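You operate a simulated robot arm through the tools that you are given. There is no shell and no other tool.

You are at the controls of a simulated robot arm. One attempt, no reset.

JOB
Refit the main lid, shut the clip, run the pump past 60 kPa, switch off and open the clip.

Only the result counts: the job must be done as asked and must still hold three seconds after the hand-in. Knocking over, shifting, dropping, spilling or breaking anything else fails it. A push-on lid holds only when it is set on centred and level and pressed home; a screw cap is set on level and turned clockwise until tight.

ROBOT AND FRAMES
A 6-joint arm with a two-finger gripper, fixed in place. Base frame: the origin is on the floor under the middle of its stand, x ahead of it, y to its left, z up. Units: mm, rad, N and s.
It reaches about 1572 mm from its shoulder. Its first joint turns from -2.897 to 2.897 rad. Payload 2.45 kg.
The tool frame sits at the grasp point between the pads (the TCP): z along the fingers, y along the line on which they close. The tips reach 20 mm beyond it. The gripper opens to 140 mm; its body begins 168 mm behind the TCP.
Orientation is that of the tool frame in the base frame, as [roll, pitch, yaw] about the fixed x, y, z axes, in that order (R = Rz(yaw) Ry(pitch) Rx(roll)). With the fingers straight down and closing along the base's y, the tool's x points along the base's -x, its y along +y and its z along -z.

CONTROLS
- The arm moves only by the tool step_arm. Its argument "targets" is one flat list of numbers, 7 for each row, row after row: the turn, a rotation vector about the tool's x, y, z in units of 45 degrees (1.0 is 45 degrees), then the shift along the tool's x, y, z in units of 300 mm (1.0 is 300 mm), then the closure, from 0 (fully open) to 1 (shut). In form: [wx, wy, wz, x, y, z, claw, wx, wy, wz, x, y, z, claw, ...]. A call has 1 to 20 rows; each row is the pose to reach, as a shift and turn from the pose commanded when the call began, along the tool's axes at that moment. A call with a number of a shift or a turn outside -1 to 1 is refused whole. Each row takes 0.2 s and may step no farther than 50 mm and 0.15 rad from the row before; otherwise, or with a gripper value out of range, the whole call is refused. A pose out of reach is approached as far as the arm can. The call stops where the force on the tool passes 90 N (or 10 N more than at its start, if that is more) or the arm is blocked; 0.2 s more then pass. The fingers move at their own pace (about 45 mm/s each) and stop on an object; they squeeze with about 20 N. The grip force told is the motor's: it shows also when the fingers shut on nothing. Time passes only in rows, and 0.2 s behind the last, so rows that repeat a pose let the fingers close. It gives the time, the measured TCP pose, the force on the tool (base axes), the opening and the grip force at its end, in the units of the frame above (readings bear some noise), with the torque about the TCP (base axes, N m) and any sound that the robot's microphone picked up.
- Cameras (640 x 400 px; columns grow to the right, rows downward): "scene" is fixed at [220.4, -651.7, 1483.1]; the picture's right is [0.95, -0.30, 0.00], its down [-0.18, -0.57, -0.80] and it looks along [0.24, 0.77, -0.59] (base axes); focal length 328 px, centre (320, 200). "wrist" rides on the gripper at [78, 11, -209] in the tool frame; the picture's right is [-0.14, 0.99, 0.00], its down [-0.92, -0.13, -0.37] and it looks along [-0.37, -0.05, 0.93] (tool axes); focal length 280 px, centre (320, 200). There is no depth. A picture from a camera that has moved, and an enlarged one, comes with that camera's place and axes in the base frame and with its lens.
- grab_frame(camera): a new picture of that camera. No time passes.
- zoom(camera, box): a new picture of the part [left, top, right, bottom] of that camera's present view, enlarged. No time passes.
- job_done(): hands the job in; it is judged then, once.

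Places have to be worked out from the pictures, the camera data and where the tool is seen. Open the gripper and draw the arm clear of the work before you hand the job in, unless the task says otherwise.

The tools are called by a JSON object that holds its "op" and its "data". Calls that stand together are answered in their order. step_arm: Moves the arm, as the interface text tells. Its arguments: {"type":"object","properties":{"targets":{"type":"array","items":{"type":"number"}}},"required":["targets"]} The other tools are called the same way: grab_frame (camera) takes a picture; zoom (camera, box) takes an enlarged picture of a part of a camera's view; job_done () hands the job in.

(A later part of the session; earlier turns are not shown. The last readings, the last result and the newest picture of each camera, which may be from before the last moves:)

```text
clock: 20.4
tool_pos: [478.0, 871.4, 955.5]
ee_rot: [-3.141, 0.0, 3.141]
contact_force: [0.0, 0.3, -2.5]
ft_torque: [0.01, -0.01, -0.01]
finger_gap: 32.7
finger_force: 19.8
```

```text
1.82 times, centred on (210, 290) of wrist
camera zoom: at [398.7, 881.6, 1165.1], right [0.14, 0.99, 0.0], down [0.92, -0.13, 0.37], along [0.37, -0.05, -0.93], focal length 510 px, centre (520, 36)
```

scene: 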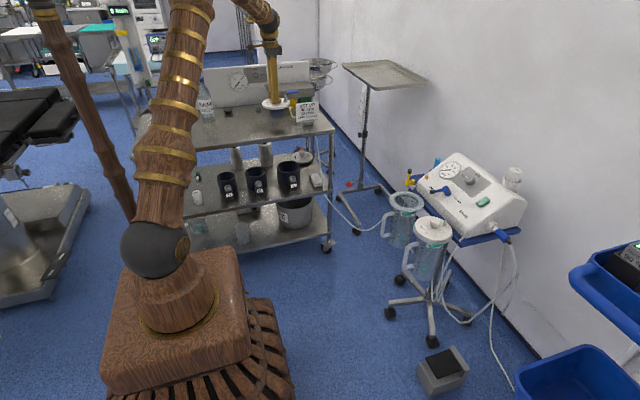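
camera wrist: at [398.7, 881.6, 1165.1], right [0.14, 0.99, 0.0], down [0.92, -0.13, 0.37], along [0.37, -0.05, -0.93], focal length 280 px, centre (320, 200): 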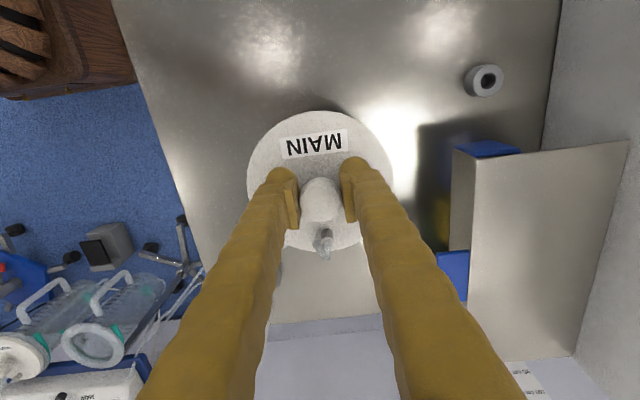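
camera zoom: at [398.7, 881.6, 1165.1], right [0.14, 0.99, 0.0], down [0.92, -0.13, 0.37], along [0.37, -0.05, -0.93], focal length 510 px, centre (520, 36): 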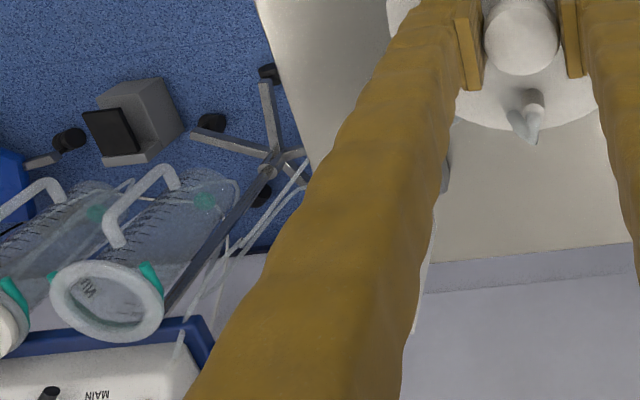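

The tube passes straight through the decks, so it is a slack visual line from the lid port to the pump. I lift higher and move +x first, so that it never sweeps across the sign.

{"op": "step_arm", "data": {"targets": [0, 0, 0, 0, 0, -0.08, 1.0, 0, 0, 0, 0, 0, -0.17, 1.0, 0, 0, 0, 0, 0, -0.26, 1.0, 0, 0, 0, 0, 0, -0.35, 1.0, 0, 0, 0, 0, 0, -0.43, 1.0, 0, 0, 0, -0.06, 0, -0.45, 1.0, 0, 0, 0, -0.15, 0, -0.45, 1.0, 0, 0, 0, -0.25, 0, -0.45, 1.0, 0, 0, 0, -0.36, 0, -0.45, 1.0, 0, 0, 0, -0.47, 0, -0.45, 1.0, 0, 0, 0, -0.58, 0, -0.45, 1.0, 0, 0, 0, -0.68, 0, -0.45, 1.0, 0, 0, 0, -0.75, 0, -0.45, 1.0, 0, 0, 0, -0.75, 0, -0.45, 1.0]}}

{"op": "grab_frame", "data": {"camera": "scene"}}

{"op": "grab_frame", "data": {"camera": "wrist"}}

```text
clock: 23.4
tool_pos: [702.8, 871.5, 1090.5]
ee_rot: [-3.141, 0.0, -3.141]
contact_force: [0.6, -0.5, -1.1]
ft_torque: [0.0, 0.03, 0.0]
finger_gap: 32.5
finger_force: 19.9
```

```text
taken
```

scene: 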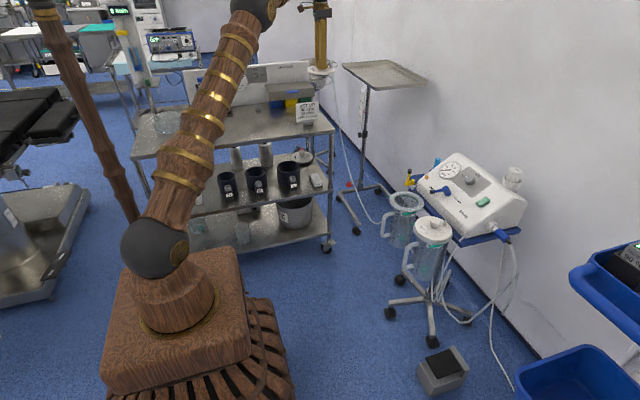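

```text
taken
camera wrist: at [624.5, 881.5, 1299.6], right [0.14, 0.99, 0.0], down [0.92, -0.13, 0.37], along [0.37, -0.05, -0.93], focal length 280 px, centre (320, 200)
```

wrist: 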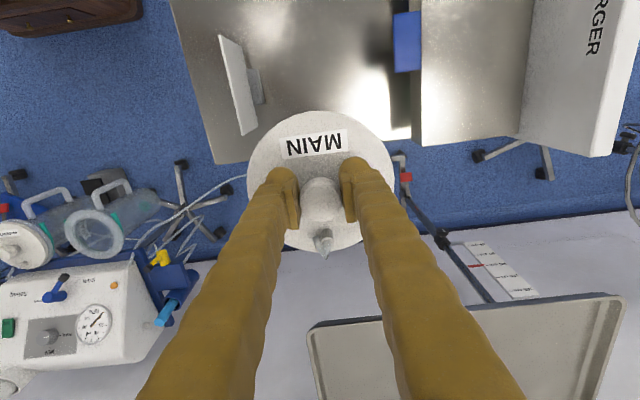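

The sign still stands and the lid hangs level in the grip. I carry it across to above the main jar in two legs.

{"op": "step_arm", "data": {"targets": [0, 0, 0, -0.02, -0.066, 0, 1.0, 0, 0, 0, -0.06, -0.19, 0, 1.0, 0, 0, 0, -0.105, -0.345, 0, 1.0, 0, 0, 0, -0.15, -0.5, 0, 1.0, 0, 0, 0, -0.2, -0.655, 0, 1.0, 0, 0, 0, -0.245, -0.81, 0, 1.0, 0, 0, 0, -0.28, -0.93, 0, 1.0, 0, 0, 0, -0.3, -0.99, 0, 1.0, 0, 0, 0, -0.3, -0.99, 0, 1.0]}}

{"op": "step_arm", "data": {"targets": [0, 0, 0, -0.02, -0.066, 0, 1.0, 0, 0, 0, -0.06, -0.19, 0, 1.0, 0, 0, 0, -0.105, -0.345, 0, 1.0, 0, 0, 0, -0.15, -0.5, 0, 1.0, 0, 0, 0, -0.2, -0.655, 0, 1.0, 0, 0, 0, -0.245, -0.81, 0, 1.0, 0, 0, 0, -0.28, -0.93, 0, 1.0, 0, 0, 0, -0.3, -0.99, 0, 1.0, 0, 0, 0, -0.3, -0.99, 0, 1.0]}}

{"op": "grab_frame", "data": {"camera": "scene"}}

{"op": "grab_frame", "data": {"camera": "wrist"}}

```text
clock: 25.4
tool_pos: [794.5, 571.9, 1090.4]
ee_rot: [3.14, 0.002, -3.141]
contact_force: [-0.4, 0.1, -1.1]
ft_torque: [-0.01, -0.01, -0.01]
finger_gap: 32.8
finger_force: 20.0
```

```text
clock: 27.4
tool_pos: [882.6, 276.1, 1089.7]
ee_rot: [-3.141, -0.001, 3.141]
contact_force: [-0.7, 0.1, -1.4]
ft_torque: [0.02, -0.03, 0.0]
finger_gap: 32.8
finger_force: 20.1
```

```text
taken
```

scene: 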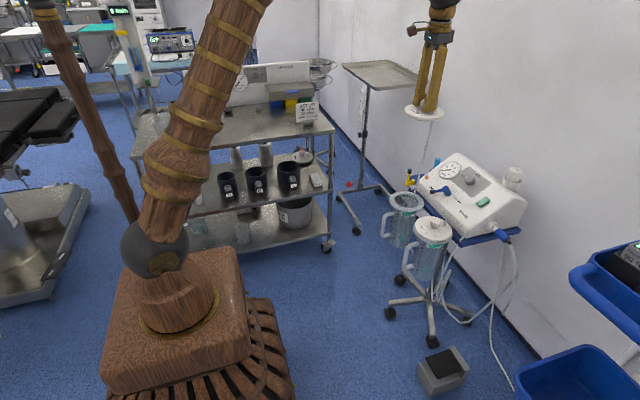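

```text
taken
camera wrist: at [803.2, 287.0, 1298.8], right [0.14, 0.99, 0.0], down [0.92, -0.13, 0.37], along [0.37, -0.05, -0.93], focal length 280 px, centre (320, 200)
```

wrist: 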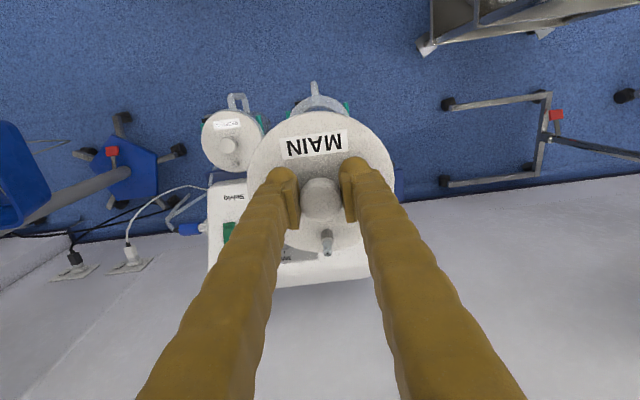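

The lid is over the main jar, whose rim I now put at (885, 274, ~680). I zoom on both views to get the lid's offset in the hand and refine the jar position.

{"op": "zoom", "data": {"camera": "wrist", "box": [220, 100, 420, 260]}}

{"op": "zoom", "data": {"camera": "scene", "box": [375, 170, 465, 250]}}

{"op": "zoom", "data": {"camera": "scene", "box": [390, 80, 470, 140]}}

```text
2.50 times, centred on (320, 180) of wrist
camera zoom: at [803.2, 287.0, 1298.8], right [0.14, 0.99, 0.0], down [0.92, -0.13, 0.37], along [0.37, -0.05, -0.93], focal length 701 px, centre (320, 250)
```

zoom: 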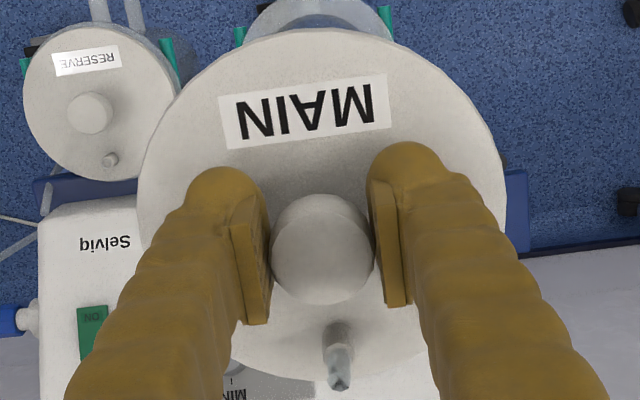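

```text
5.00 times, centred on (420, 210) of scene
camera zoom: at [220.4, -651.7, 1483.1], right [0.95, -0.3, 0.0], down [-0.18, -0.57, -0.8], along [0.24, 0.77, -0.59], focal length 1642 px, centre (-180, 150)
```

zoom: 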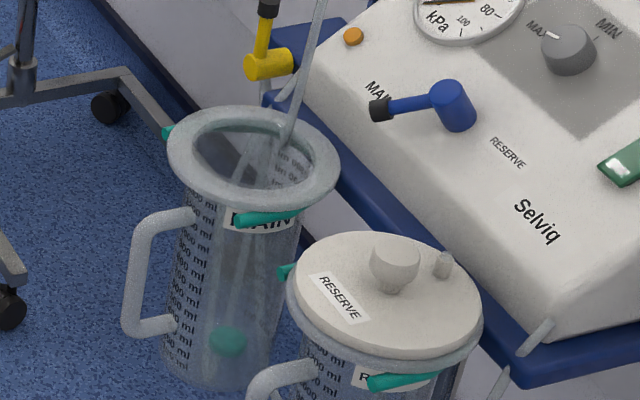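

```text
6.67 times, centred on (430, 110) of scene
camera zoom: at [220.4, -651.7, 1483.1], right [0.95, -0.3, 0.0], down [-0.18, -0.57, -0.8], along [0.24, 0.77, -0.59], focal length 2190 px, centre (-413, 800)
```

zoom: 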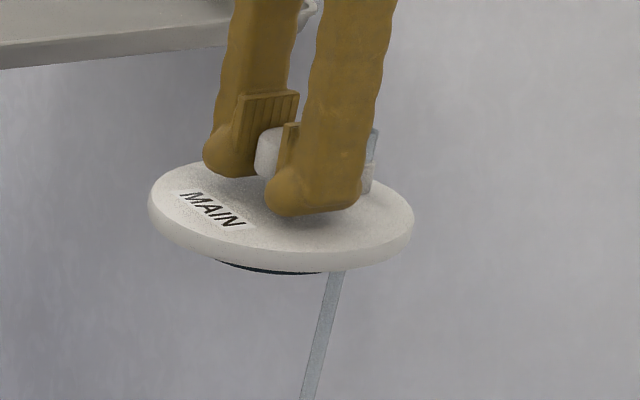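

Correcting for ellipse bias, the jar centre is nearer (888, 274), and the lid sits about 3 mm ahead of the TCP. I nudge and lower the lid to about 30 mm above the rim, then compare the two in the scene view.

{"op": "step_arm", "data": {"targets": [0, 0, 0, -0.01, -0.006, 0.05, 1.0, 0, 0, 0, -0.01, -0.006, 0.17, 1.0, 0, 0, 0, -0.01, -0.006, 0.3, 1.0, 0, 0, 0, -0.01, -0.006, 0.44, 1.0, 0, 0, 0, -0.01, -0.006, 0.58, 1.0, 0, 0, 0, -0.01, -0.006, 0.72, 1.0, 0, 0, 0, -0.01, -0.006, 0.84, 1.0, 0, 0, 0, -0.01, -0.006, 0.93, 1.0, 0, 0, 0, -0.01, -0.006, 1.0, 1.0, 0, 0, 0, -0.01, -0.006, 1.0, 1.0]}}

{"op": "zoom", "data": {"camera": "scene", "box": [375, 150, 465, 210]}}

{"op": "grab_frame", "data": {"camera": "wrist"}}

```text
clock: 29.6
tool_pos: [884.4, 274.5, 787.4]
ee_rot: [3.141, 0.004, -3.14]
contact_force: [-0.6, 0.0, -1.0]
ft_torque: [0.02, -0.01, 0.03]
finger_gap: 32.5
finger_force: 19.7
```

```text
6.67 times, centred on (420, 180) of scene
camera zoom: at [220.4, -651.7, 1483.1], right [0.95, -0.3, 0.0], down [-0.18, -0.57, -0.8], along [0.24, 0.77, -0.59], focal length 2190 px, centre (-347, 333)
```

zoom: 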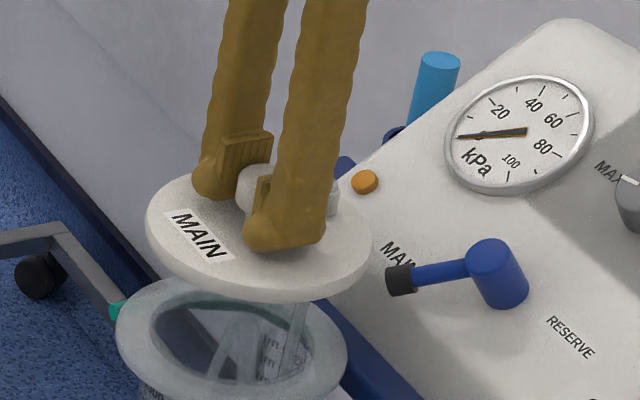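

```text
taken
camera wrist: at [806.1, 284.7, 998.6], right [0.14, 0.99, 0.0], down [0.92, -0.13, 0.37], along [0.37, -0.05, -0.93], focal length 280 px, centre (320, 200)
```

wrist: 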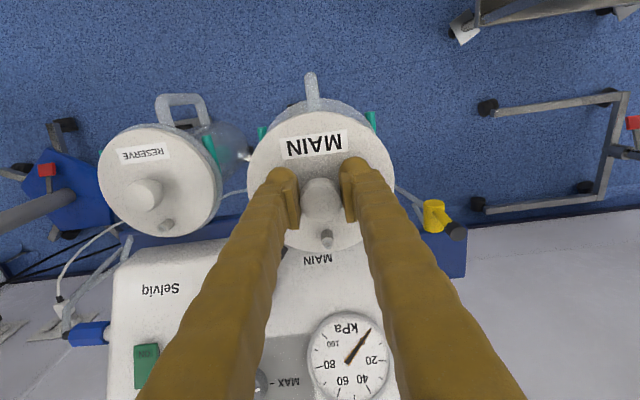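

The lid hangs about 80 mm over the rim. I zoom on both views to measure the remaining horizontal offset between lid and jar.

{"op": "zoom", "data": {"camera": "scene", "box": [380, 165, 450, 225]}}

{"op": "zoom", "data": {"camera": "wrist", "box": [230, 60, 410, 180]}}

```text
6.67 times, centred on (415, 195) of scene
camera zoom: at [220.4, -651.7, 1483.1], right [0.95, -0.3, 0.0], down [-0.18, -0.57, -0.8], along [0.24, 0.77, -0.59], focal length 2190 px, centre (-313, 233)
```

zoom: 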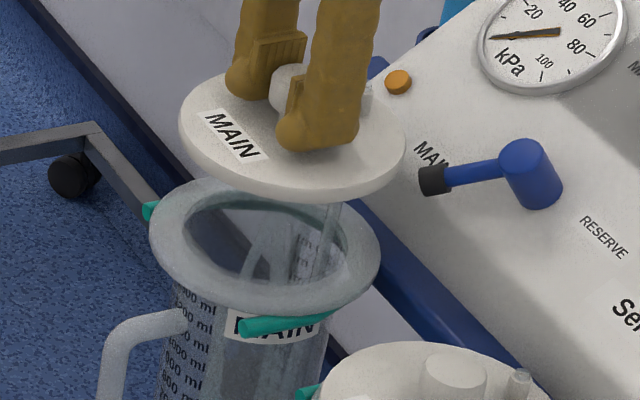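

```text
3.33 times, centred on (320, 120) of wrist
camera zoom: at [806.1, 284.7, 998.6], right [0.14, 0.99, 0.0], down [0.92, -0.13, 0.37], along [0.37, -0.05, -0.93], focal length 935 px, centre (320, 467)
```

zoom: 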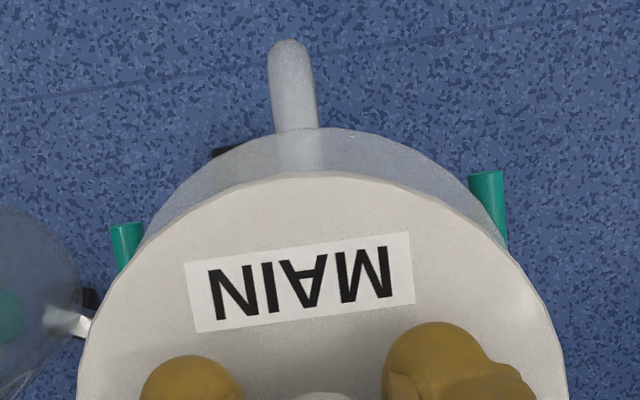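

Both views agree that the lid sits about 3 mm too far +x relative to the jar, and y is within 1 mm. I correct that and lower to just above the expected seating height of about TCP 720.

{"op": "step_arm", "data": {"targets": [0, 0, 0, 0.011, 0.002, 0.03, 1.0, 0, 0, 0, 0.011, 0.002, 0.07, 1.0, 0, 0, 0, 0.011, 0.002, 0.11, 1.0, 0, 0, 0, 0.011, 0.002, 0.15, 1.0, 0, 0, 0, 0.011, 0.002, 0.175, 1.0, 0, 0, 0, 0.011, 0.002, 0.19, 1.0, 0, 0, 0, 0.011, 0.002, 0.19, 1.0]}}

{"op": "zoom", "data": {"camera": "scene", "box": [380, 165, 450, 225]}}

{"op": "zoom", "data": {"camera": "wrist", "box": [230, 60, 410, 180]}}

```text
clock: 31.2
tool_pos: [880.9, 275.5, 731.7]
ee_rot: [3.142, 0.001, 3.141]
contact_force: [-0.3, 0.3, -2.0]
ft_torque: [-0.02, 0.02, -0.01]
finger_gap: 32.5
finger_force: 20.2
```

```text
6.67 times, centred on (415, 195) of scene
camera zoom: at [220.4, -651.7, 1483.1], right [0.95, -0.3, 0.0], down [-0.18, -0.57, -0.8], along [0.24, 0.77, -0.59], focal length 2190 px, centre (-313, 233)
```

zoom: 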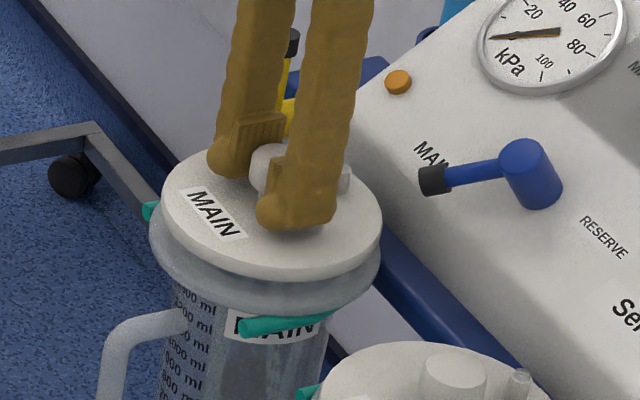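

```text
3.33 times, centred on (320, 120) of wrist
camera zoom: at [803.4, 285.8, 941.8], right [0.14, 0.99, 0.0], down [0.92, -0.13, 0.37], along [0.37, -0.05, -0.93], focal length 935 px, centre (320, 467)
```

zoom: 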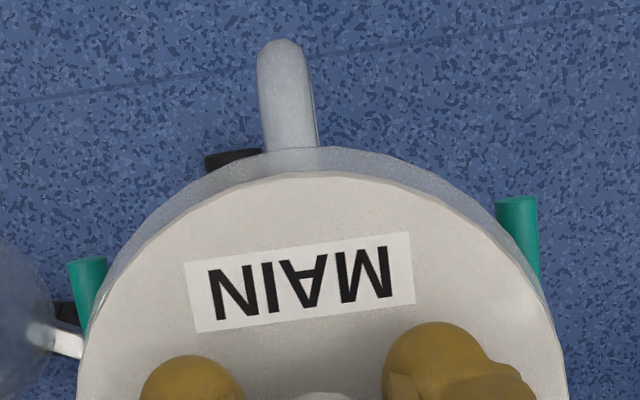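

The lid is now centred on the rim to within about 0.5 mm in both views, and about 12 mm above it. I lower in small steps and watch the force.

{"op": "step_arm", "data": {"targets": [0, 0, 0, 0, 0, 0.01, 1.0, 0, 0, 0, 0, 0, 0.02, 1.0, 0, 0, 0, 0, 0, 0.02, 1.0]}}

{"op": "zoom", "data": {"camera": "scene", "box": [380, 165, 450, 225]}}

```text
clock: 32.0
tool_pos: [880.8, 275.0, 725.3]
ee_rot: [3.141, -0.001, -3.141]
contact_force: [-0.1, 0.1, -1.4]
ft_torque: [-0.03, 0.01, 0.01]
finger_gap: 32.6
finger_force: 20.0
```

```text
6.67 times, centred on (415, 195) of scene
camera zoom: at [220.4, -651.7, 1483.1], right [0.95, -0.3, 0.0], down [-0.18, -0.57, -0.8], along [0.24, 0.77, -0.59], focal length 2190 px, centre (-313, 233)
```

zoom: 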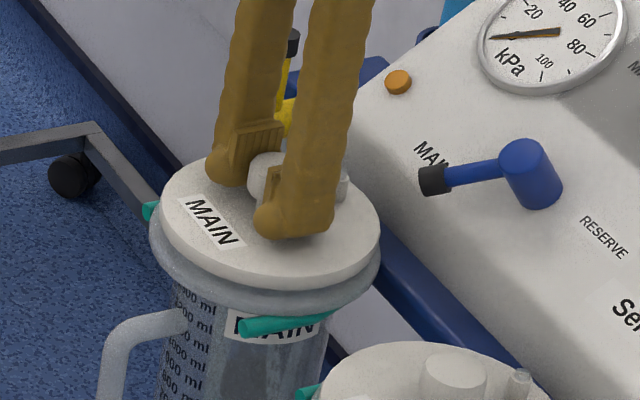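

No contact yet. I lower another 5 mm.

{"op": "step_arm", "data": {"targets": [0, 0, 0, 0, 0, 0.006, 1.0, 0, 0, 0, 0, 0, 0.012, 1.0, 0, 0, 0, 0, 0, 0.017, 1.0, 0, 0, 0, 0, 0, 0.017, 1.0]}}

{"op": "zoom", "data": {"camera": "scene", "box": [380, 165, 450, 225]}}

```text
clock: 33.0
tool_pos: [881.5, 275.7, 722.0]
ee_rot: [-3.141, 0.0, -3.14]
contact_force: [-0.2, 0.3, -1.7]
ft_torque: [0.01, 0.0, 0.0]
finger_gap: 32.6
finger_force: 20.0
```

```text
6.67 times, centred on (415, 195) of scene
camera zoom: at [220.4, -651.7, 1483.1], right [0.95, -0.3, 0.0], down [-0.18, -0.57, -0.8], along [0.24, 0.77, -0.59], focal length 2190 px, centre (-313, 233)
```

zoom: 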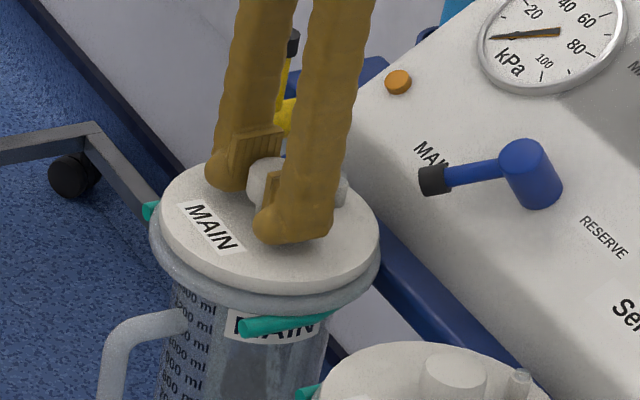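

Still free. I continue down 5 mm.

{"op": "step_arm", "data": {"targets": [0, 0, 0, 0, 0, 0.006, 1.0, 0, 0, 0, 0, 0, 0.012, 1.0, 0, 0, 0, 0, 0, 0.017, 1.0, 0, 0, 0, 0, 0, 0.017, 1.0]}}

{"op": "zoom", "data": {"camera": "scene", "box": [380, 165, 450, 225]}}

```text
clock: 34.0
tool_pos: [882.1, 274.7, 717.0]
ee_rot: [3.14, 0.001, -3.14]
contact_force: [4.5, -2.6, 14.9]
ft_torque: [0.0, -0.08, 0.01]
finger_gap: 30.2
finger_force: 19.8
```

```text
6.67 times, centred on (415, 195) of scene
camera zoom: at [220.4, -651.7, 1483.1], right [0.95, -0.3, 0.0], down [-0.18, -0.57, -0.8], along [0.24, 0.77, -0.59], focal length 2190 px, centre (-313, 233)
```

zoom: 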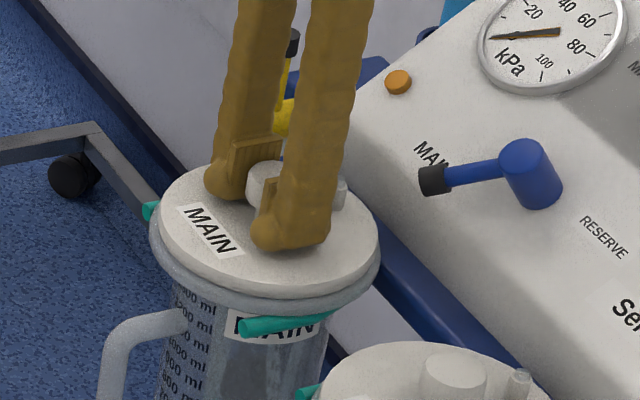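

Contact at 15 N: the jar pushes the lid slightly towards +x and −y, so the plug has met the rim edge. I check closely before pressing.

{"op": "zoom", "data": {"camera": "scene", "box": [393, 185, 443, 220]}}

{"op": "grab_frame", "data": {"camera": "wrist"}}

{"op": "zoom", "data": {"camera": "wrist", "box": [220, 80, 420, 260]}}

```text
11.43 times, centred on (418, 202) of scene
camera zoom: at [220.4, -651.7, 1483.1], right [0.95, -0.3, 0.0], down [-0.18, -0.57, -0.8], along [0.24, 0.77, -0.59], focal length 3754 px, centre (-800, 171)
```

zoom: 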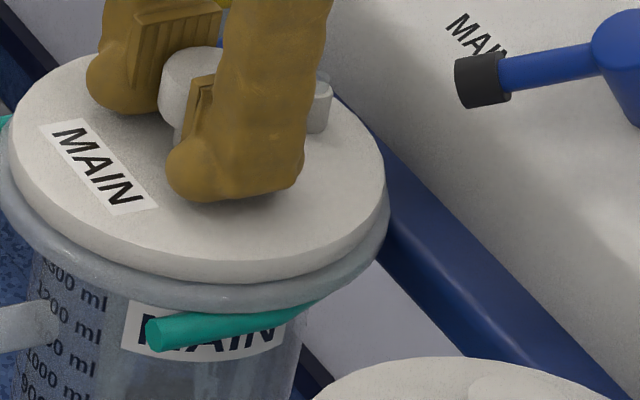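

```text
taken
camera wrist: at [803.1, 285.9, 926.2], right [0.14, 0.99, 0.0], down [0.92, -0.13, 0.37], along [0.37, -0.05, -0.93], focal length 280 px, centre (320, 200)
```

wrist: 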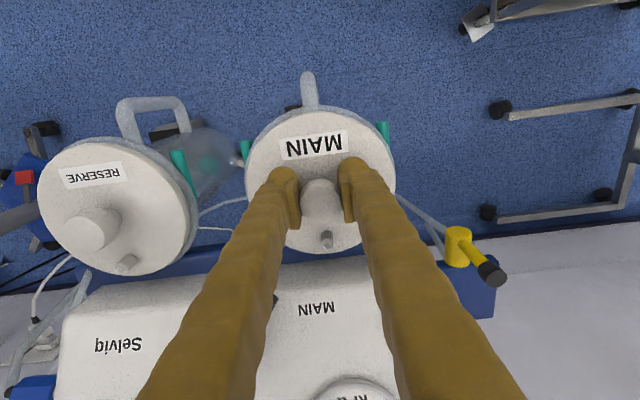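

```text
2.22 times, centred on (320, 170) of wrist
camera zoom: at [803.1, 285.9, 926.2], right [0.14, 0.99, 0.0], down [0.92, -0.13, 0.37], along [0.37, -0.05, -0.93], focal length 623 px, centre (320, 267)
```

zoom: 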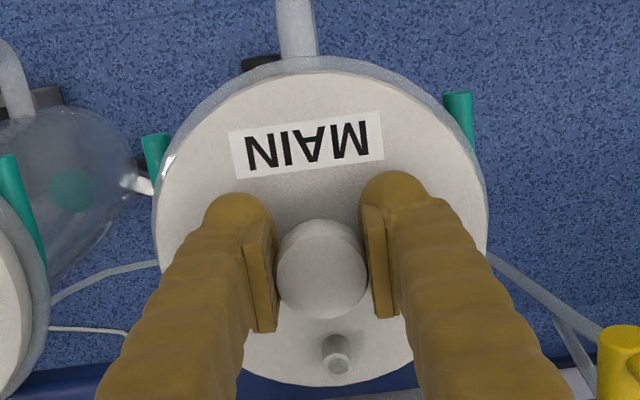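

The lid is within about 1 mm of concentric and level on the rim. I nudge it by (+1, −0.7) mm to relieve the side load and read the force again.

{"op": "step_arm", "data": {"targets": [0, 0, 0, -0.0033, -0.0023, 0, 1.0, 0, 0, 0, -0.0033, -0.0023, 0.003, 1.0, 0, 0, 0, -0.0033, -0.0023, 0.003, 1.0]}}

{"op": "zoom", "data": {"camera": "scene", "box": [393, 185, 443, 220]}}

```text
clock: 34.8
tool_pos: [882.4, 274.5, 716.9]
ee_rot: [-3.141, 0.0, 3.141]
contact_force: [-0.4, 0.0, -1.5]
ft_torque: [-0.01, 0.01, 0.04]
finger_gap: 30.3
finger_force: 19.8
```

```text
11.43 times, centred on (418, 202) of scene
camera zoom: at [220.4, -651.7, 1483.1], right [0.95, -0.3, 0.0], down [-0.18, -0.57, -0.8], along [0.24, 0.77, -0.59], focal length 3754 px, centre (-800, 171)
```

zoom: 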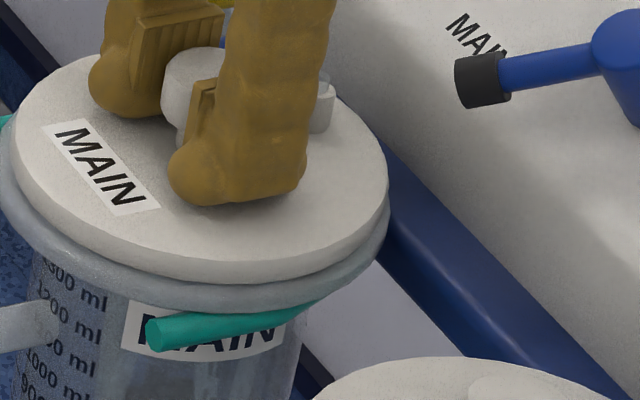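

The side load is gone and the lid hangs free again, so it has found the opening. I lower a few more millimetres.

{"op": "step_arm", "data": {"targets": [0, 0, 0, 0, 0, 0.005, 1.0, 0, 0, 0, 0, 0, 0.01, 1.0, 0, 0, 0, 0, 0, 0.01, 1.0]}}

{"op": "zoom", "data": {"camera": "scene", "box": [393, 185, 443, 220]}}

```text
clock: 35.6
tool_pos: [882.9, 275.2, 714.6]
ee_rot: [3.141, 0.002, 3.141]
contact_force: [-12.5, 3.9, 25.9]
ft_torque: [-0.03, 0.15, -0.01]
finger_gap: 30.3
finger_force: 19.9
```

```text
11.43 times, centred on (418, 202) of scene
camera zoom: at [220.4, -651.7, 1483.1], right [0.95, -0.3, 0.0], down [-0.18, -0.57, -0.8], along [0.24, 0.77, -0.59], focal length 3754 px, centre (-800, 171)
```

zoom: 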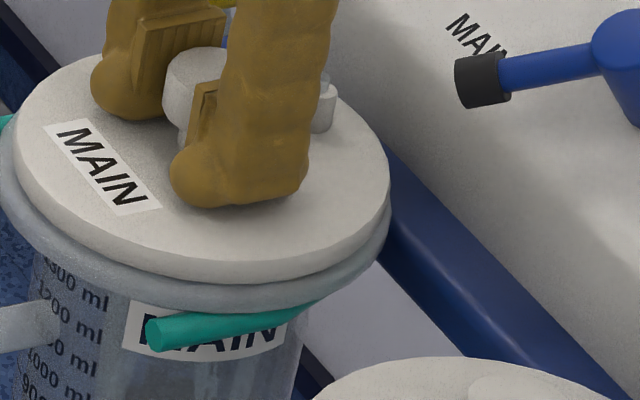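

The side force reversed (−12.5, +3.9), so the true centre lies between these two positions. I move back by about half the nudge.

{"op": "step_arm", "data": {"targets": [0, 0, 0, 0.002, 0.0012, 0, 1.0, 0, 0, 0, 0.002, 0.0012, 0, 1.0]}}

```text
clock: 36.2
tool_pos: [882.6, 274.7, 715.3]
ee_rot: [-3.141, 0.003, 3.141]
contact_force: [8.1, -2.0, 22.6]
ft_torque: [-0.14, 0.08, 0.05]
finger_gap: 30.4
finger_force: 19.6
```

The side force is now small and of opposite sign, so the plug is centred to within 0.3 mm. I trim by 0.2 mm and press down in 1 mm steps.

{"op": "step_arm", "data": {"targets": [0, 0, 0, -0.0008, -0.0003, 0.003, 1.0, 0, 0, 0, -0.0008, -0.0003, 0.006, 1.0, 0, 0, 0, -0.0008, -0.0003, 0.01, 1.0, 0, 0, 0, -0.0008, -0.0003, 0.01, 1.0]}}

{"op": "zoom", "data": {"camera": "scene", "box": [393, 185, 443, 220]}}

```text
clock: 37.2
tool_pos: [883.3, 274.4, 714.5]
ee_rot: [3.139, 0.006, -3.14]
contact_force: [-7.6, -0.9, 16.7]
ft_torque: [-0.15, 0.46, 0.12]
finger_gap: 30.5
finger_force: 19.7
stopped in row 4: the force on the tool passed its limit at 92 N (the readings are from after the stop); the commanded pose is now the measured one
```

```text
11.43 times, centred on (418, 202) of scene
camera zoom: at [220.4, -651.7, 1483.1], right [0.95, -0.3, 0.0], down [-0.18, -0.57, -0.8], along [0.24, 0.77, -0.59], focal length 3754 px, centre (-800, 171)
```

zoom: 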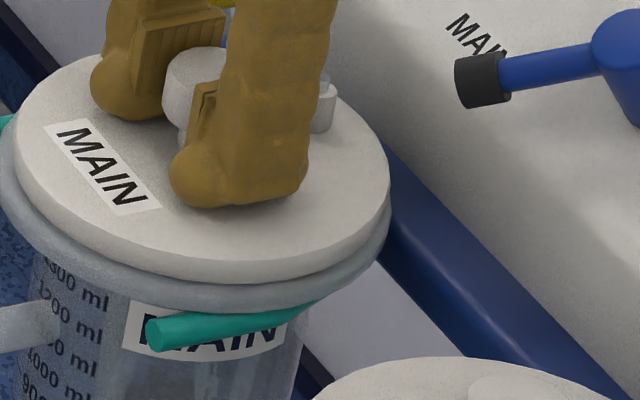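

The force rose to 92 N with almost no further travel, which suggests the lid has bottomed. I compare its seating with the reserve lid.

{"op": "zoom", "data": {"camera": "scene", "box": [385, 180, 475, 250]}}

{"op": "zoom", "data": {"camera": "scene", "box": [393, 205, 443, 225]}}

{"op": "zoom", "data": {"camera": "scene", "box": [413, 225, 463, 250]}}

```text
5.71 times, centred on (430, 215) of scene
camera zoom: at [220.4, -651.7, 1483.1], right [0.95, -0.3, 0.0], down [-0.18, -0.57, -0.8], along [0.24, 0.77, -0.59], focal length 1877 px, centre (-309, 114)
```

zoom: 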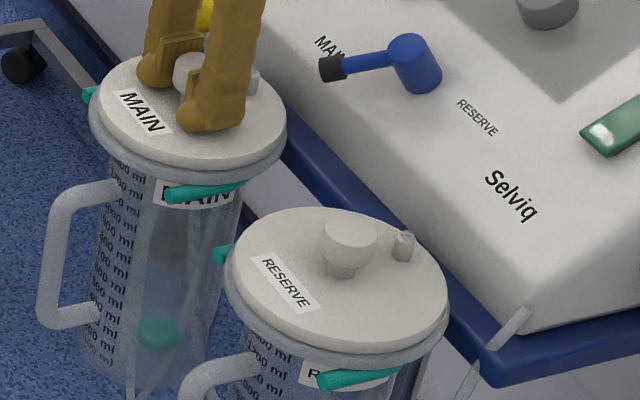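

```text
12.80 times, centred on (418, 215) of scene
camera zoom: at [220.4, -651.7, 1483.1], right [0.95, -0.3, 0.0], down [-0.18, -0.57, -0.8], along [0.24, 0.77, -0.59], focal length 4204 px, centre (-934, 8)
```

zoom: 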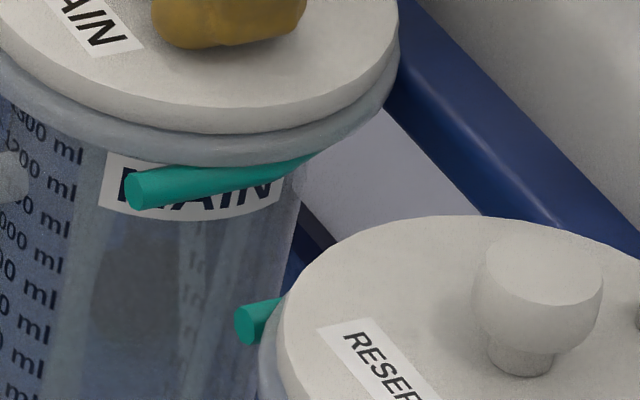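

```text
12.80 times, centred on (438, 238) of scene
camera zoom: at [220.4, -651.7, 1483.1], right [0.95, -0.3, 0.0], down [-0.18, -0.57, -0.8], along [0.24, 0.77, -0.59], focal length 4204 px, centre (-1190, -280)
```

zoom: 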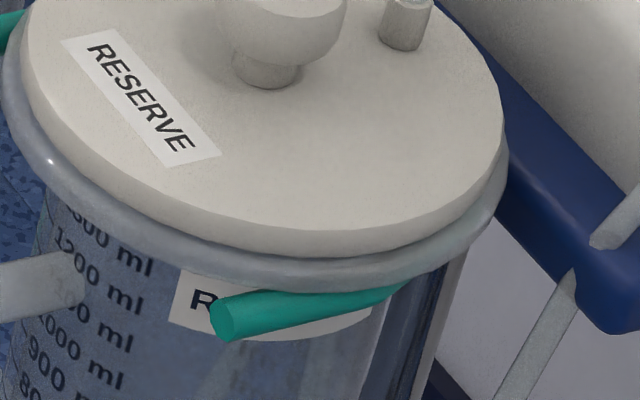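

The main lid looks up to 2 mm prouder than the reserve one, so I will press it home from above. I release the knob, back off upwards, and check the lid before pressing with closed fingers.

{"op": "step_arm", "data": {"targets": [0, 0, 0, 0, 0, 0, 0.7, 0, 0, 0, 0, 0, 0, 0.45, 0, 0, 0, 0, 0, 0, 0.45, 0, 0, 0, 0, 0, 0, 0.45, 0, 0, 0, 0, 0, -0.08, 0.45, 0, 0, 0, 0, 0, -0.18, 0.45, 0, 0, 0, 0, 0, -0.28, 0.45, 0, 0, 0, 0, 0, -0.28, 0.45]}}

{"op": "zoom", "data": {"camera": "scene", "box": [385, 170, 475, 245]}}

{"op": "zoom", "data": {"camera": "wrist", "box": [220, 80, 420, 260]}}

{"op": "grab_frame", "data": {"camera": "wrist"}}

```text
clock: 39.0
tool_pos: [884.1, 275.1, 797.1]
ee_rot: [3.141, 0.005, 3.14]
contact_force: [-0.1, -0.2, -0.1]
ft_torque: [-0.01, 0.01, 0.02]
finger_gap: 76.9
finger_force: 0.0
```

```text
5.33 times, centred on (430, 208) of scene
camera zoom: at [220.4, -651.7, 1483.1], right [0.95, -0.3, 0.0], down [-0.18, -0.57, -0.8], along [0.24, 0.77, -0.59], focal length 1752 px, centre (-267, 160)
```

zoom: 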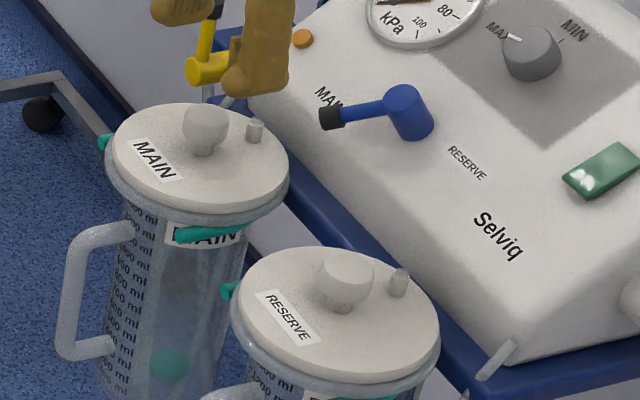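

```text
2.22 times, centred on (320, 170) of wrist
camera zoom: at [804.7, 285.6, 1006.7], right [0.14, 0.99, 0.0], down [0.92, -0.13, 0.37], along [0.37, -0.05, -0.93], focal length 623 px, centre (320, 267)
```

zoom: 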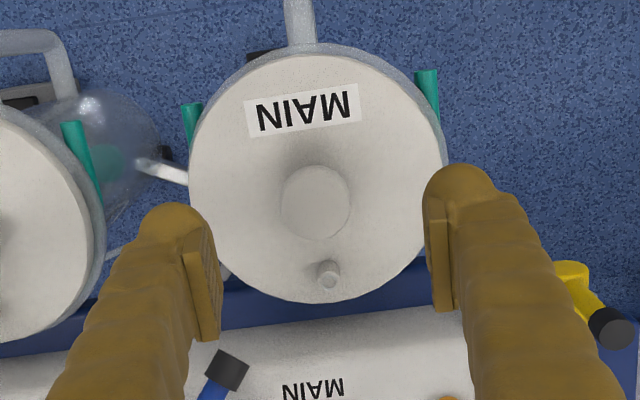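

```text
taken
camera wrist: at [804.7, 285.6, 1006.7], right [0.14, 0.99, 0.0], down [0.92, -0.13, 0.37], along [0.37, -0.05, -0.93], focal length 280 px, centre (320, 200)
```

wrist: 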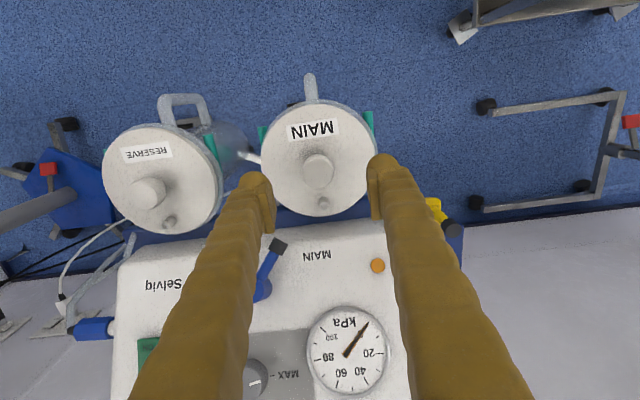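

The lid sits level and centred on the jar. I close the fingers and press down on the knob centre to make sure it is home.

{"op": "step_arm", "data": {"targets": [0, 0, 0, 0, -0.005, 0, 0.7, 0, 0, 0, 0, -0.005, 0, 1.0, 0, 0, 0, 0, -0.005, 0, 1.0, 0, 0, 0, 0, -0.005, 0, 1.0, 0, 0, 0, 0, -0.005, 0, 1.0, 0, 0, 0, 0, -0.005, 0.06, 1.0, 0, 0, 0, 0, -0.005, 0.1, 1.0, 0, 0, 0, 0, -0.005, 0.115, 1.0, 0, 0, 0, 0, -0.005, 0.115, 1.0]}}

{"op": "zoom", "data": {"camera": "scene", "box": [385, 165, 445, 215]}}

{"op": "zoom", "data": {"camera": "wrist", "box": [220, 80, 420, 260]}}

```text
clock: 41.0
tool_pos: [883.7, 272.6, 763.2]
ee_rot: [3.139, 0.006, -3.141]
contact_force: [0.1, 0.2, -0.1]
ft_torque: [-0.03, -0.01, -0.01]
finger_gap: 0.0
finger_force: 19.5
```

```text
8.00 times, centred on (415, 190) of scene
camera zoom: at [220.4, -651.7, 1483.1], right [0.95, -0.3, 0.0], down [-0.18, -0.57, -0.8], along [0.24, 0.77, -0.59], focal length 2628 px, centre (-440, 280)
```

zoom: 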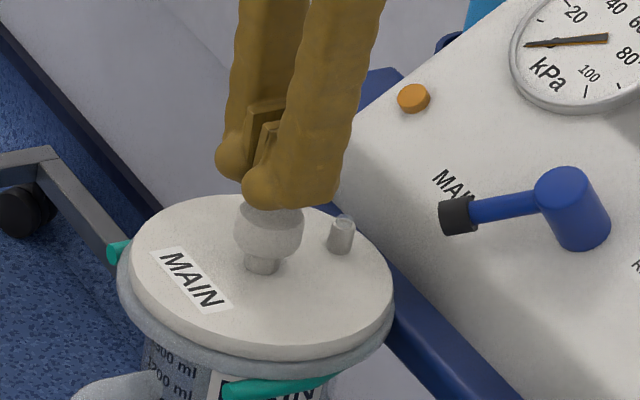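

```text
2.22 times, centred on (320, 170) of wrist
camera zoom: at [804.7, 283.0, 972.1], right [0.14, 0.99, 0.0], down [0.92, -0.13, 0.37], along [0.37, -0.05, -0.93], focal length 623 px, centre (320, 267)
```

zoom: 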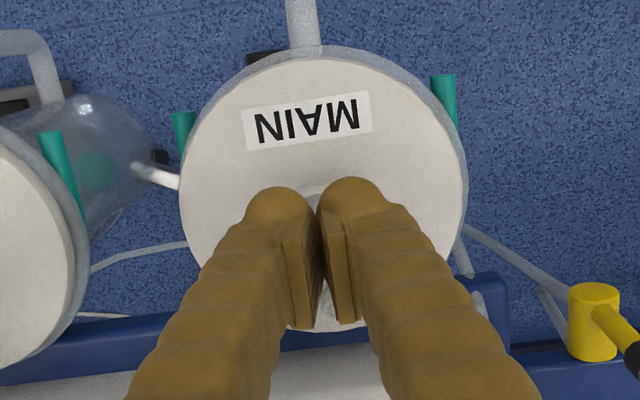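

The closed tips are centred about 10 mm above the knob. I press down in small steps until the force stop.

{"op": "step_arm", "data": {"targets": [0, 0, 0, 0, 0, 0.01, 1.0, 0, 0, 0, 0, 0, 0.02, 1.0, 0, 0, 0, 0, 0, 0.025, 1.0, 0, 0, 0, 0, 0, 0.03, 1.0, 0, 0, 0, 0, 0, 0.035, 1.0, 0, 0, 0, 0, 0, 0.04, 1.0]}}

{"op": "zoom", "data": {"camera": "scene", "box": [385, 165, 445, 215]}}

```text
clock: 42.4
tool_pos: [884.2, 272.5, 751.3]
ee_rot: [3.139, 0.005, -3.141]
contact_force: [0.7, 0.8, -0.2]
ft_torque: [-0.04, 0.01, -0.01]
finger_gap: 0.2
finger_force: 20.0
```

```text
8.00 times, centred on (415, 190) of scene
camera zoom: at [220.4, -651.7, 1483.1], right [0.95, -0.3, 0.0], down [-0.18, -0.57, -0.8], along [0.24, 0.77, -0.59], focal length 2628 px, centre (-440, 280)
```

zoom: 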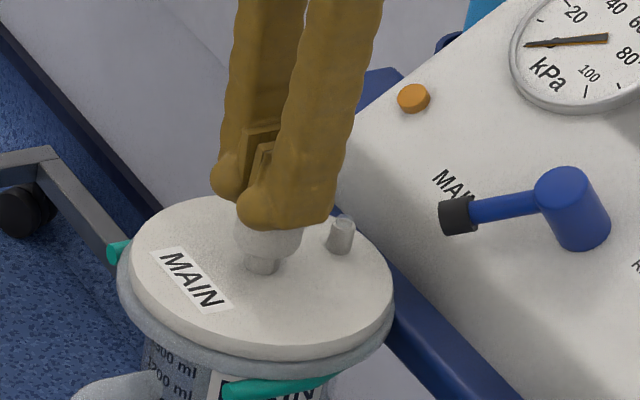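

No contact yet at tip height ~731. I continue down in 1.5 mm steps.

{"op": "step_arm", "data": {"targets": [0, 0, 0, 0, 0, 0.005, 1.0, 0, 0, 0, 0, 0, 0.01, 1.0, 0, 0, 0, 0, 0, 0.015, 1.0, 0, 0, 0, 0, 0, 0.02, 1.0, 0, 0, 0, 0, 0, 0.025, 1.0, 0, 0, 0, 0, 0, 0.03, 1.0]}}

{"op": "zoom", "data": {"camera": "scene", "box": [385, 165, 445, 215]}}

```text
clock: 43.8
tool_pos: [883.7, 273.6, 748.5]
ee_rot: [3.139, 0.009, 3.141]
contact_force: [-4.5, 0.2, 17.6]
ft_torque: [-0.01, 0.15, 0.07]
finger_gap: 6.0
finger_force: 19.9
stopped in row 6: the force on the tool passed its limit at 97 N (the readings are from after the stop); the commanded pose is now the measured one
```

```text
8.00 times, centred on (415, 190) of scene
camera zoom: at [220.4, -651.7, 1483.1], right [0.95, -0.3, 0.0], down [-0.18, -0.57, -0.8], along [0.24, 0.77, -0.59], focal length 2628 px, centre (-440, 280)
```

zoom: 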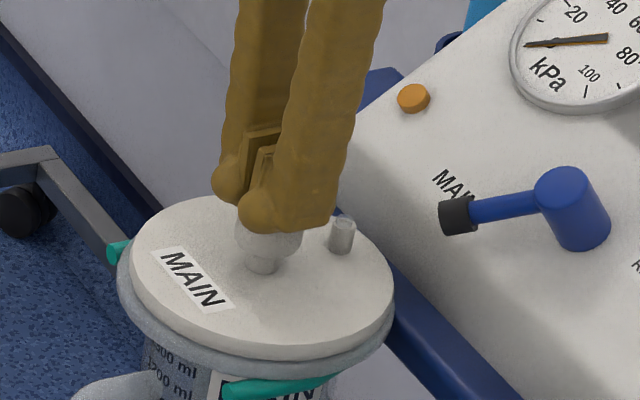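

97 N from above moved the lid no further, so it is home. I lift off and look closely at the yellow clip, whose lever tip I place at about (973, 411, 730), pivoting at about (972, 411, 664).

{"op": "step_arm", "data": {"targets": [0, 0, 0, 0, 0, -0.05, 1.0, 0, 0, 0, 0, 0, -0.15, 1.0, 0, 0, 0, 0, 0, -0.28, 1.0, 0, 0, 0, 0, 0, -0.4, 1.0, 0, 0, 0, 0, 0, -0.4, 1.0]}}

{"op": "zoom", "data": {"camera": "scene", "box": [385, 165, 475, 245]}}

{"op": "grab_frame", "data": {"camera": "wrist"}}

```text
clock: 45.0
tool_pos: [882.4, 273.1, 868.4]
ee_rot: [3.14, 0.007, 3.141]
contact_force: [0.2, -0.1, -0.5]
ft_torque: [0.02, 0.0, 0.02]
finger_gap: 0.0
finger_force: 19.8
```

```text
5.00 times, centred on (430, 205) of scene
camera zoom: at [220.4, -651.7, 1483.1], right [0.95, -0.3, 0.0], down [-0.18, -0.57, -0.8], along [0.24, 0.77, -0.59], focal length 1642 px, centre (-230, 175)
```

zoom: 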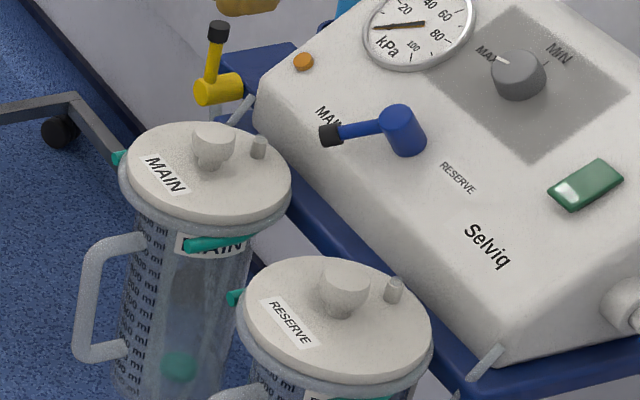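

```text
taken
camera wrist: at [803.1, 283.4, 1076.2], right [0.14, 0.99, 0.0], down [0.92, -0.13, 0.38], along [0.37, -0.05, -0.93], focal length 280 px, centre (320, 200)
```

wrist: 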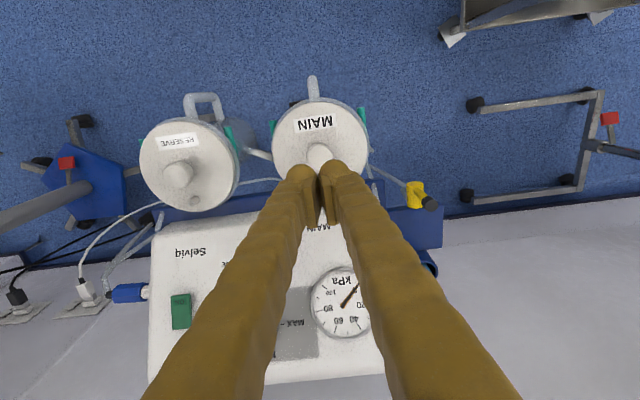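

The lid stays put. I move to a tilted viewing pose in front of the clip.

{"op": "step_arm", "data": {"targets": [0, -0.143, 0, 0.039, 0.06, 0.051, 1.0, 0, -0.286, 0, 0.078, 0.121, 0.103, 1.0, 0, -0.429, 0, 0.117, 0.181, 0.154, 1.0, 0, -0.571, 0, 0.156, 0.242, 0.206, 1.0, 0, -0.714, 0, 0.195, 0.302, 0.257, 1.0, 0, -0.857, 0, 0.234, 0.363, 0.309, 1.0, 0, -1.0, 0, 0.273, 0.423, 0.36, 1.0, 0, -1.0, 0, 0.273, 0.423, 0.36, 1.0]}}

{"op": "grab_frame", "data": {"camera": "wrist"}}

{"op": "zoom", "data": {"camera": "wrist", "box": [260, 80, 420, 220]}}

```text
clock: 46.8
tool_pos: [802.7, 400.0, 758.7]
ee_rot: [3.138, 0.793, 3.138]
contact_force: [0.5, 0.3, 0.2]
ft_torque: [-0.01, -0.01, 0.01]
finger_gap: 0.0
finger_force: 20.0
```

```text
taken
camera wrist: at [599.2, 410.1, 850.8], right [0.1, 0.99, 0.1], down [0.38, -0.13, 0.91], along [0.92, -0.05, -0.39], focal length 280 px, centre (320, 200)
```

wrist: 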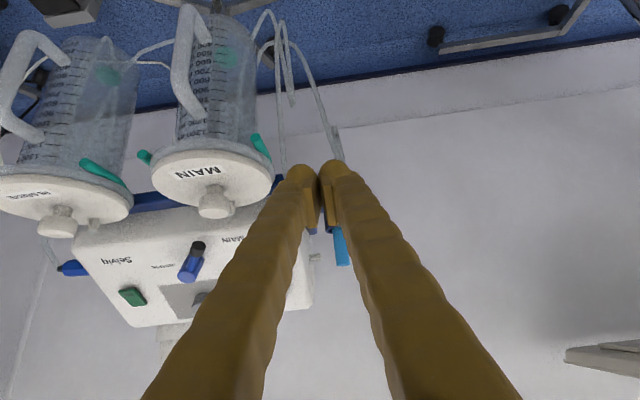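

```text
2.86 times, centred on (340, 150) of wrist
camera zoom: at [599.2, 410.1, 850.8], right [0.1, 0.99, 0.1], down [0.38, -0.13, 0.91], along [0.92, -0.05, -0.39], focal length 801 px, centre (263, 343)
```

zoom: 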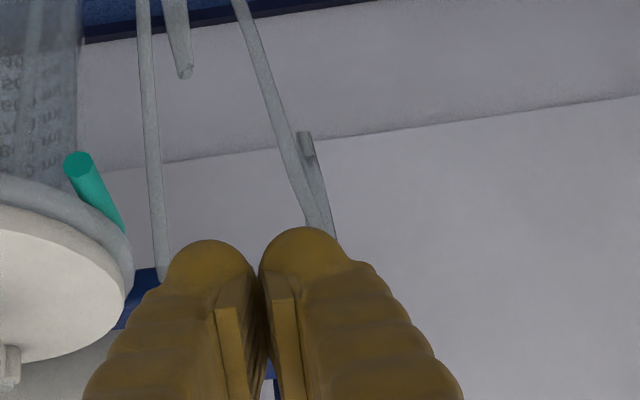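

The fingers hide the clip, so I shift 90 mm to the left for a clear line of sight.

{"op": "step_arm", "data": {"targets": [0, 0, 0, 0, 0.1, 0, 1.0, 0, 0, 0, 0, 0.2, 0, 1.0, 0, 0, 0, 0, 0.3, 0, 1.0, 0, 0, 0, 0, 0.3, 0, 1.0]}}

{"op": "grab_frame", "data": {"camera": "wrist"}}

{"op": "zoom", "data": {"camera": "wrist", "box": [180, 100, 320, 260]}}

```text
clock: 47.8
tool_pos: [803.6, 491.3, 757.1]
ee_rot: [3.139, 0.793, 3.139]
contact_force: [-0.3, 0.4, 0.1]
ft_torque: [0.03, 0.04, 0.01]
finger_gap: 0.4
finger_force: 19.8
```

```text
taken
camera wrist: at [599.3, 501.6, 848.8], right [0.1, 0.99, 0.1], down [0.38, -0.13, 0.91], along [0.92, -0.05, -0.39], focal length 280 px, centre (320, 200)
```

wrist: 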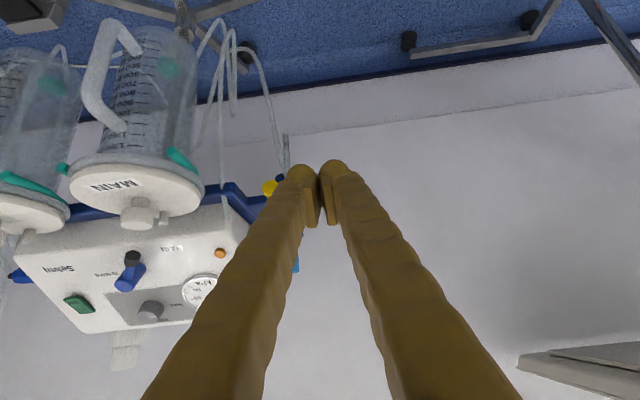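

```text
2.50 times, centred on (250, 180) of wrist
camera zoom: at [599.3, 501.6, 848.8], right [0.1, 0.99, 0.1], down [0.38, -0.13, 0.91], along [0.92, -0.05, -0.39], focal length 701 px, centre (495, 250)
```

zoom: 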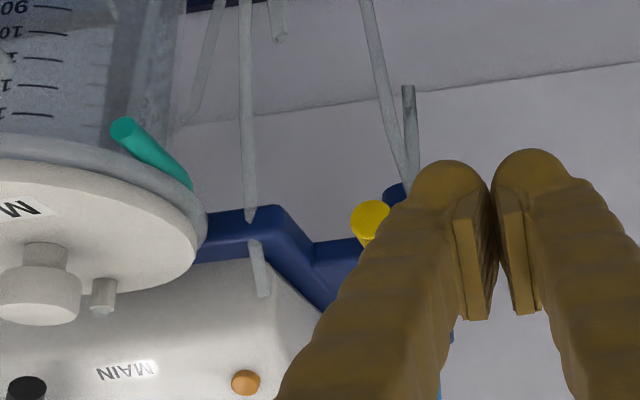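

Still partly hidden; I shift another 80 mm.

{"op": "step_arm", "data": {"targets": [0, 0, 0, 0, 0.13, 0, 1.0, 0, 0, 0, 0, 0.27, 0, 1.0, 0, 0, 0, 0, 0.27, 0, 1.0]}}

{"op": "zoom", "data": {"camera": "wrist", "box": [150, 110, 290, 250]}}

{"op": "grab_frame", "data": {"camera": "wrist"}}

```text
clock: 48.6
tool_pos: [802.0, 570.8, 760.7]
ee_rot: [3.141, 0.791, 3.14]
contact_force: [-0.7, -0.2, -0.3]
ft_torque: [0.0, 0.02, 0.01]
finger_gap: 0.2
finger_force: 19.8
```

```text
2.86 times, centred on (220, 180) of wrist
camera zoom: at [597.3, 582.1, 852.7], right [0.1, 0.99, 0.1], down [0.38, -0.13, 0.91], along [0.92, -0.05, -0.39], focal length 801 px, centre (606, 257)
```

zoom: 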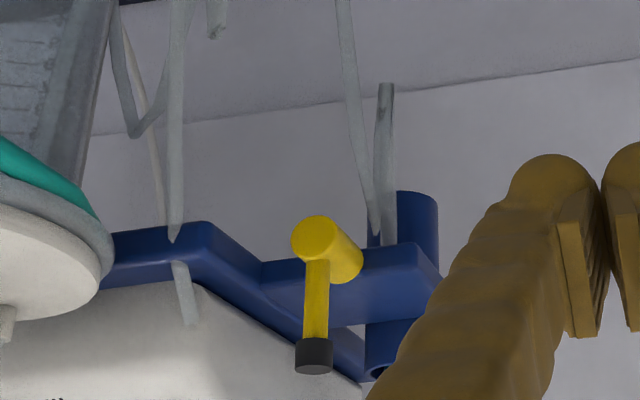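

```text
taken
camera wrist: at [597.3, 582.1, 852.7], right [0.1, 0.99, 0.1], down [0.38, -0.13, 0.91], along [0.92, -0.05, -0.39], focal length 280 px, centre (320, 200)
```

wrist: 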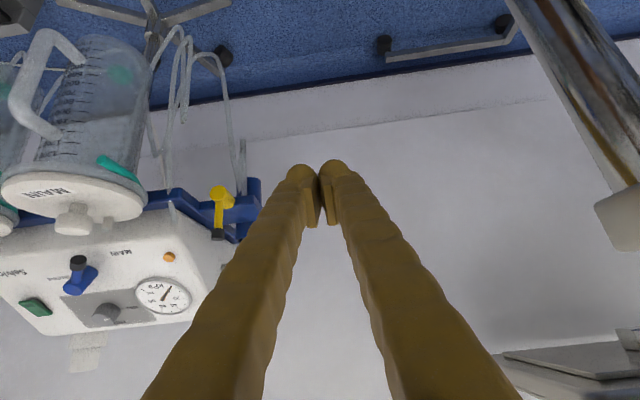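

The lever stands vertical on a horizontal-axis valve body (pivot ≈ (965, 411, 664), cap centre z ≈ 727), with free space on the +y side. I go back to vertical above it, with the fingers partly open, to measure it from overhead.

{"op": "step_arm", "data": {"targets": [0, 0.143, 0, -0.081, -0.048, -0.013, 0.8, 0, 0.286, 0, -0.162, -0.095, -0.027, 0.6, 0, 0.429, 0, -0.243, -0.143, -0.04, 0.45, 0, 0.571, 0, -0.323, -0.19, -0.054, 0.45, 0, 0.714, 0, -0.404, -0.238, -0.067, 0.45, 0, 0.857, 0, -0.485, -0.285, -0.081, 0.45, 0, 1.0, 0, -0.566, -0.333, -0.094, 0.45, 0, 1.0, 0, -0.566, -0.333, -0.094, 0.45]}}

{"op": "grab_frame", "data": {"camera": "wrist"}}

```text
clock: 50.4
tool_pos: [902.8, 471.0, 900.8]
ee_rot: [3.137, 0.005, -3.141]
contact_force: [-0.2, -0.1, -0.6]
ft_torque: [0.0, 0.0, -0.02]
finger_gap: 76.8
finger_force: 0.1
```

```text
taken
camera wrist: at [822.6, 481.3, 1109.4], right [0.14, 0.99, 0.0], down [0.92, -0.13, 0.37], along [0.37, -0.05, -0.93], focal length 280 px, centre (320, 200)
```

wrist: 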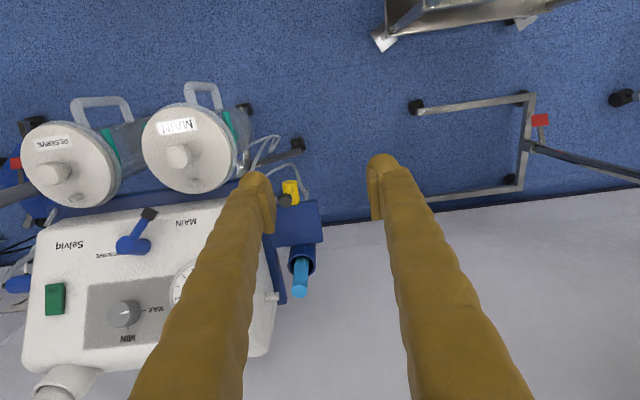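

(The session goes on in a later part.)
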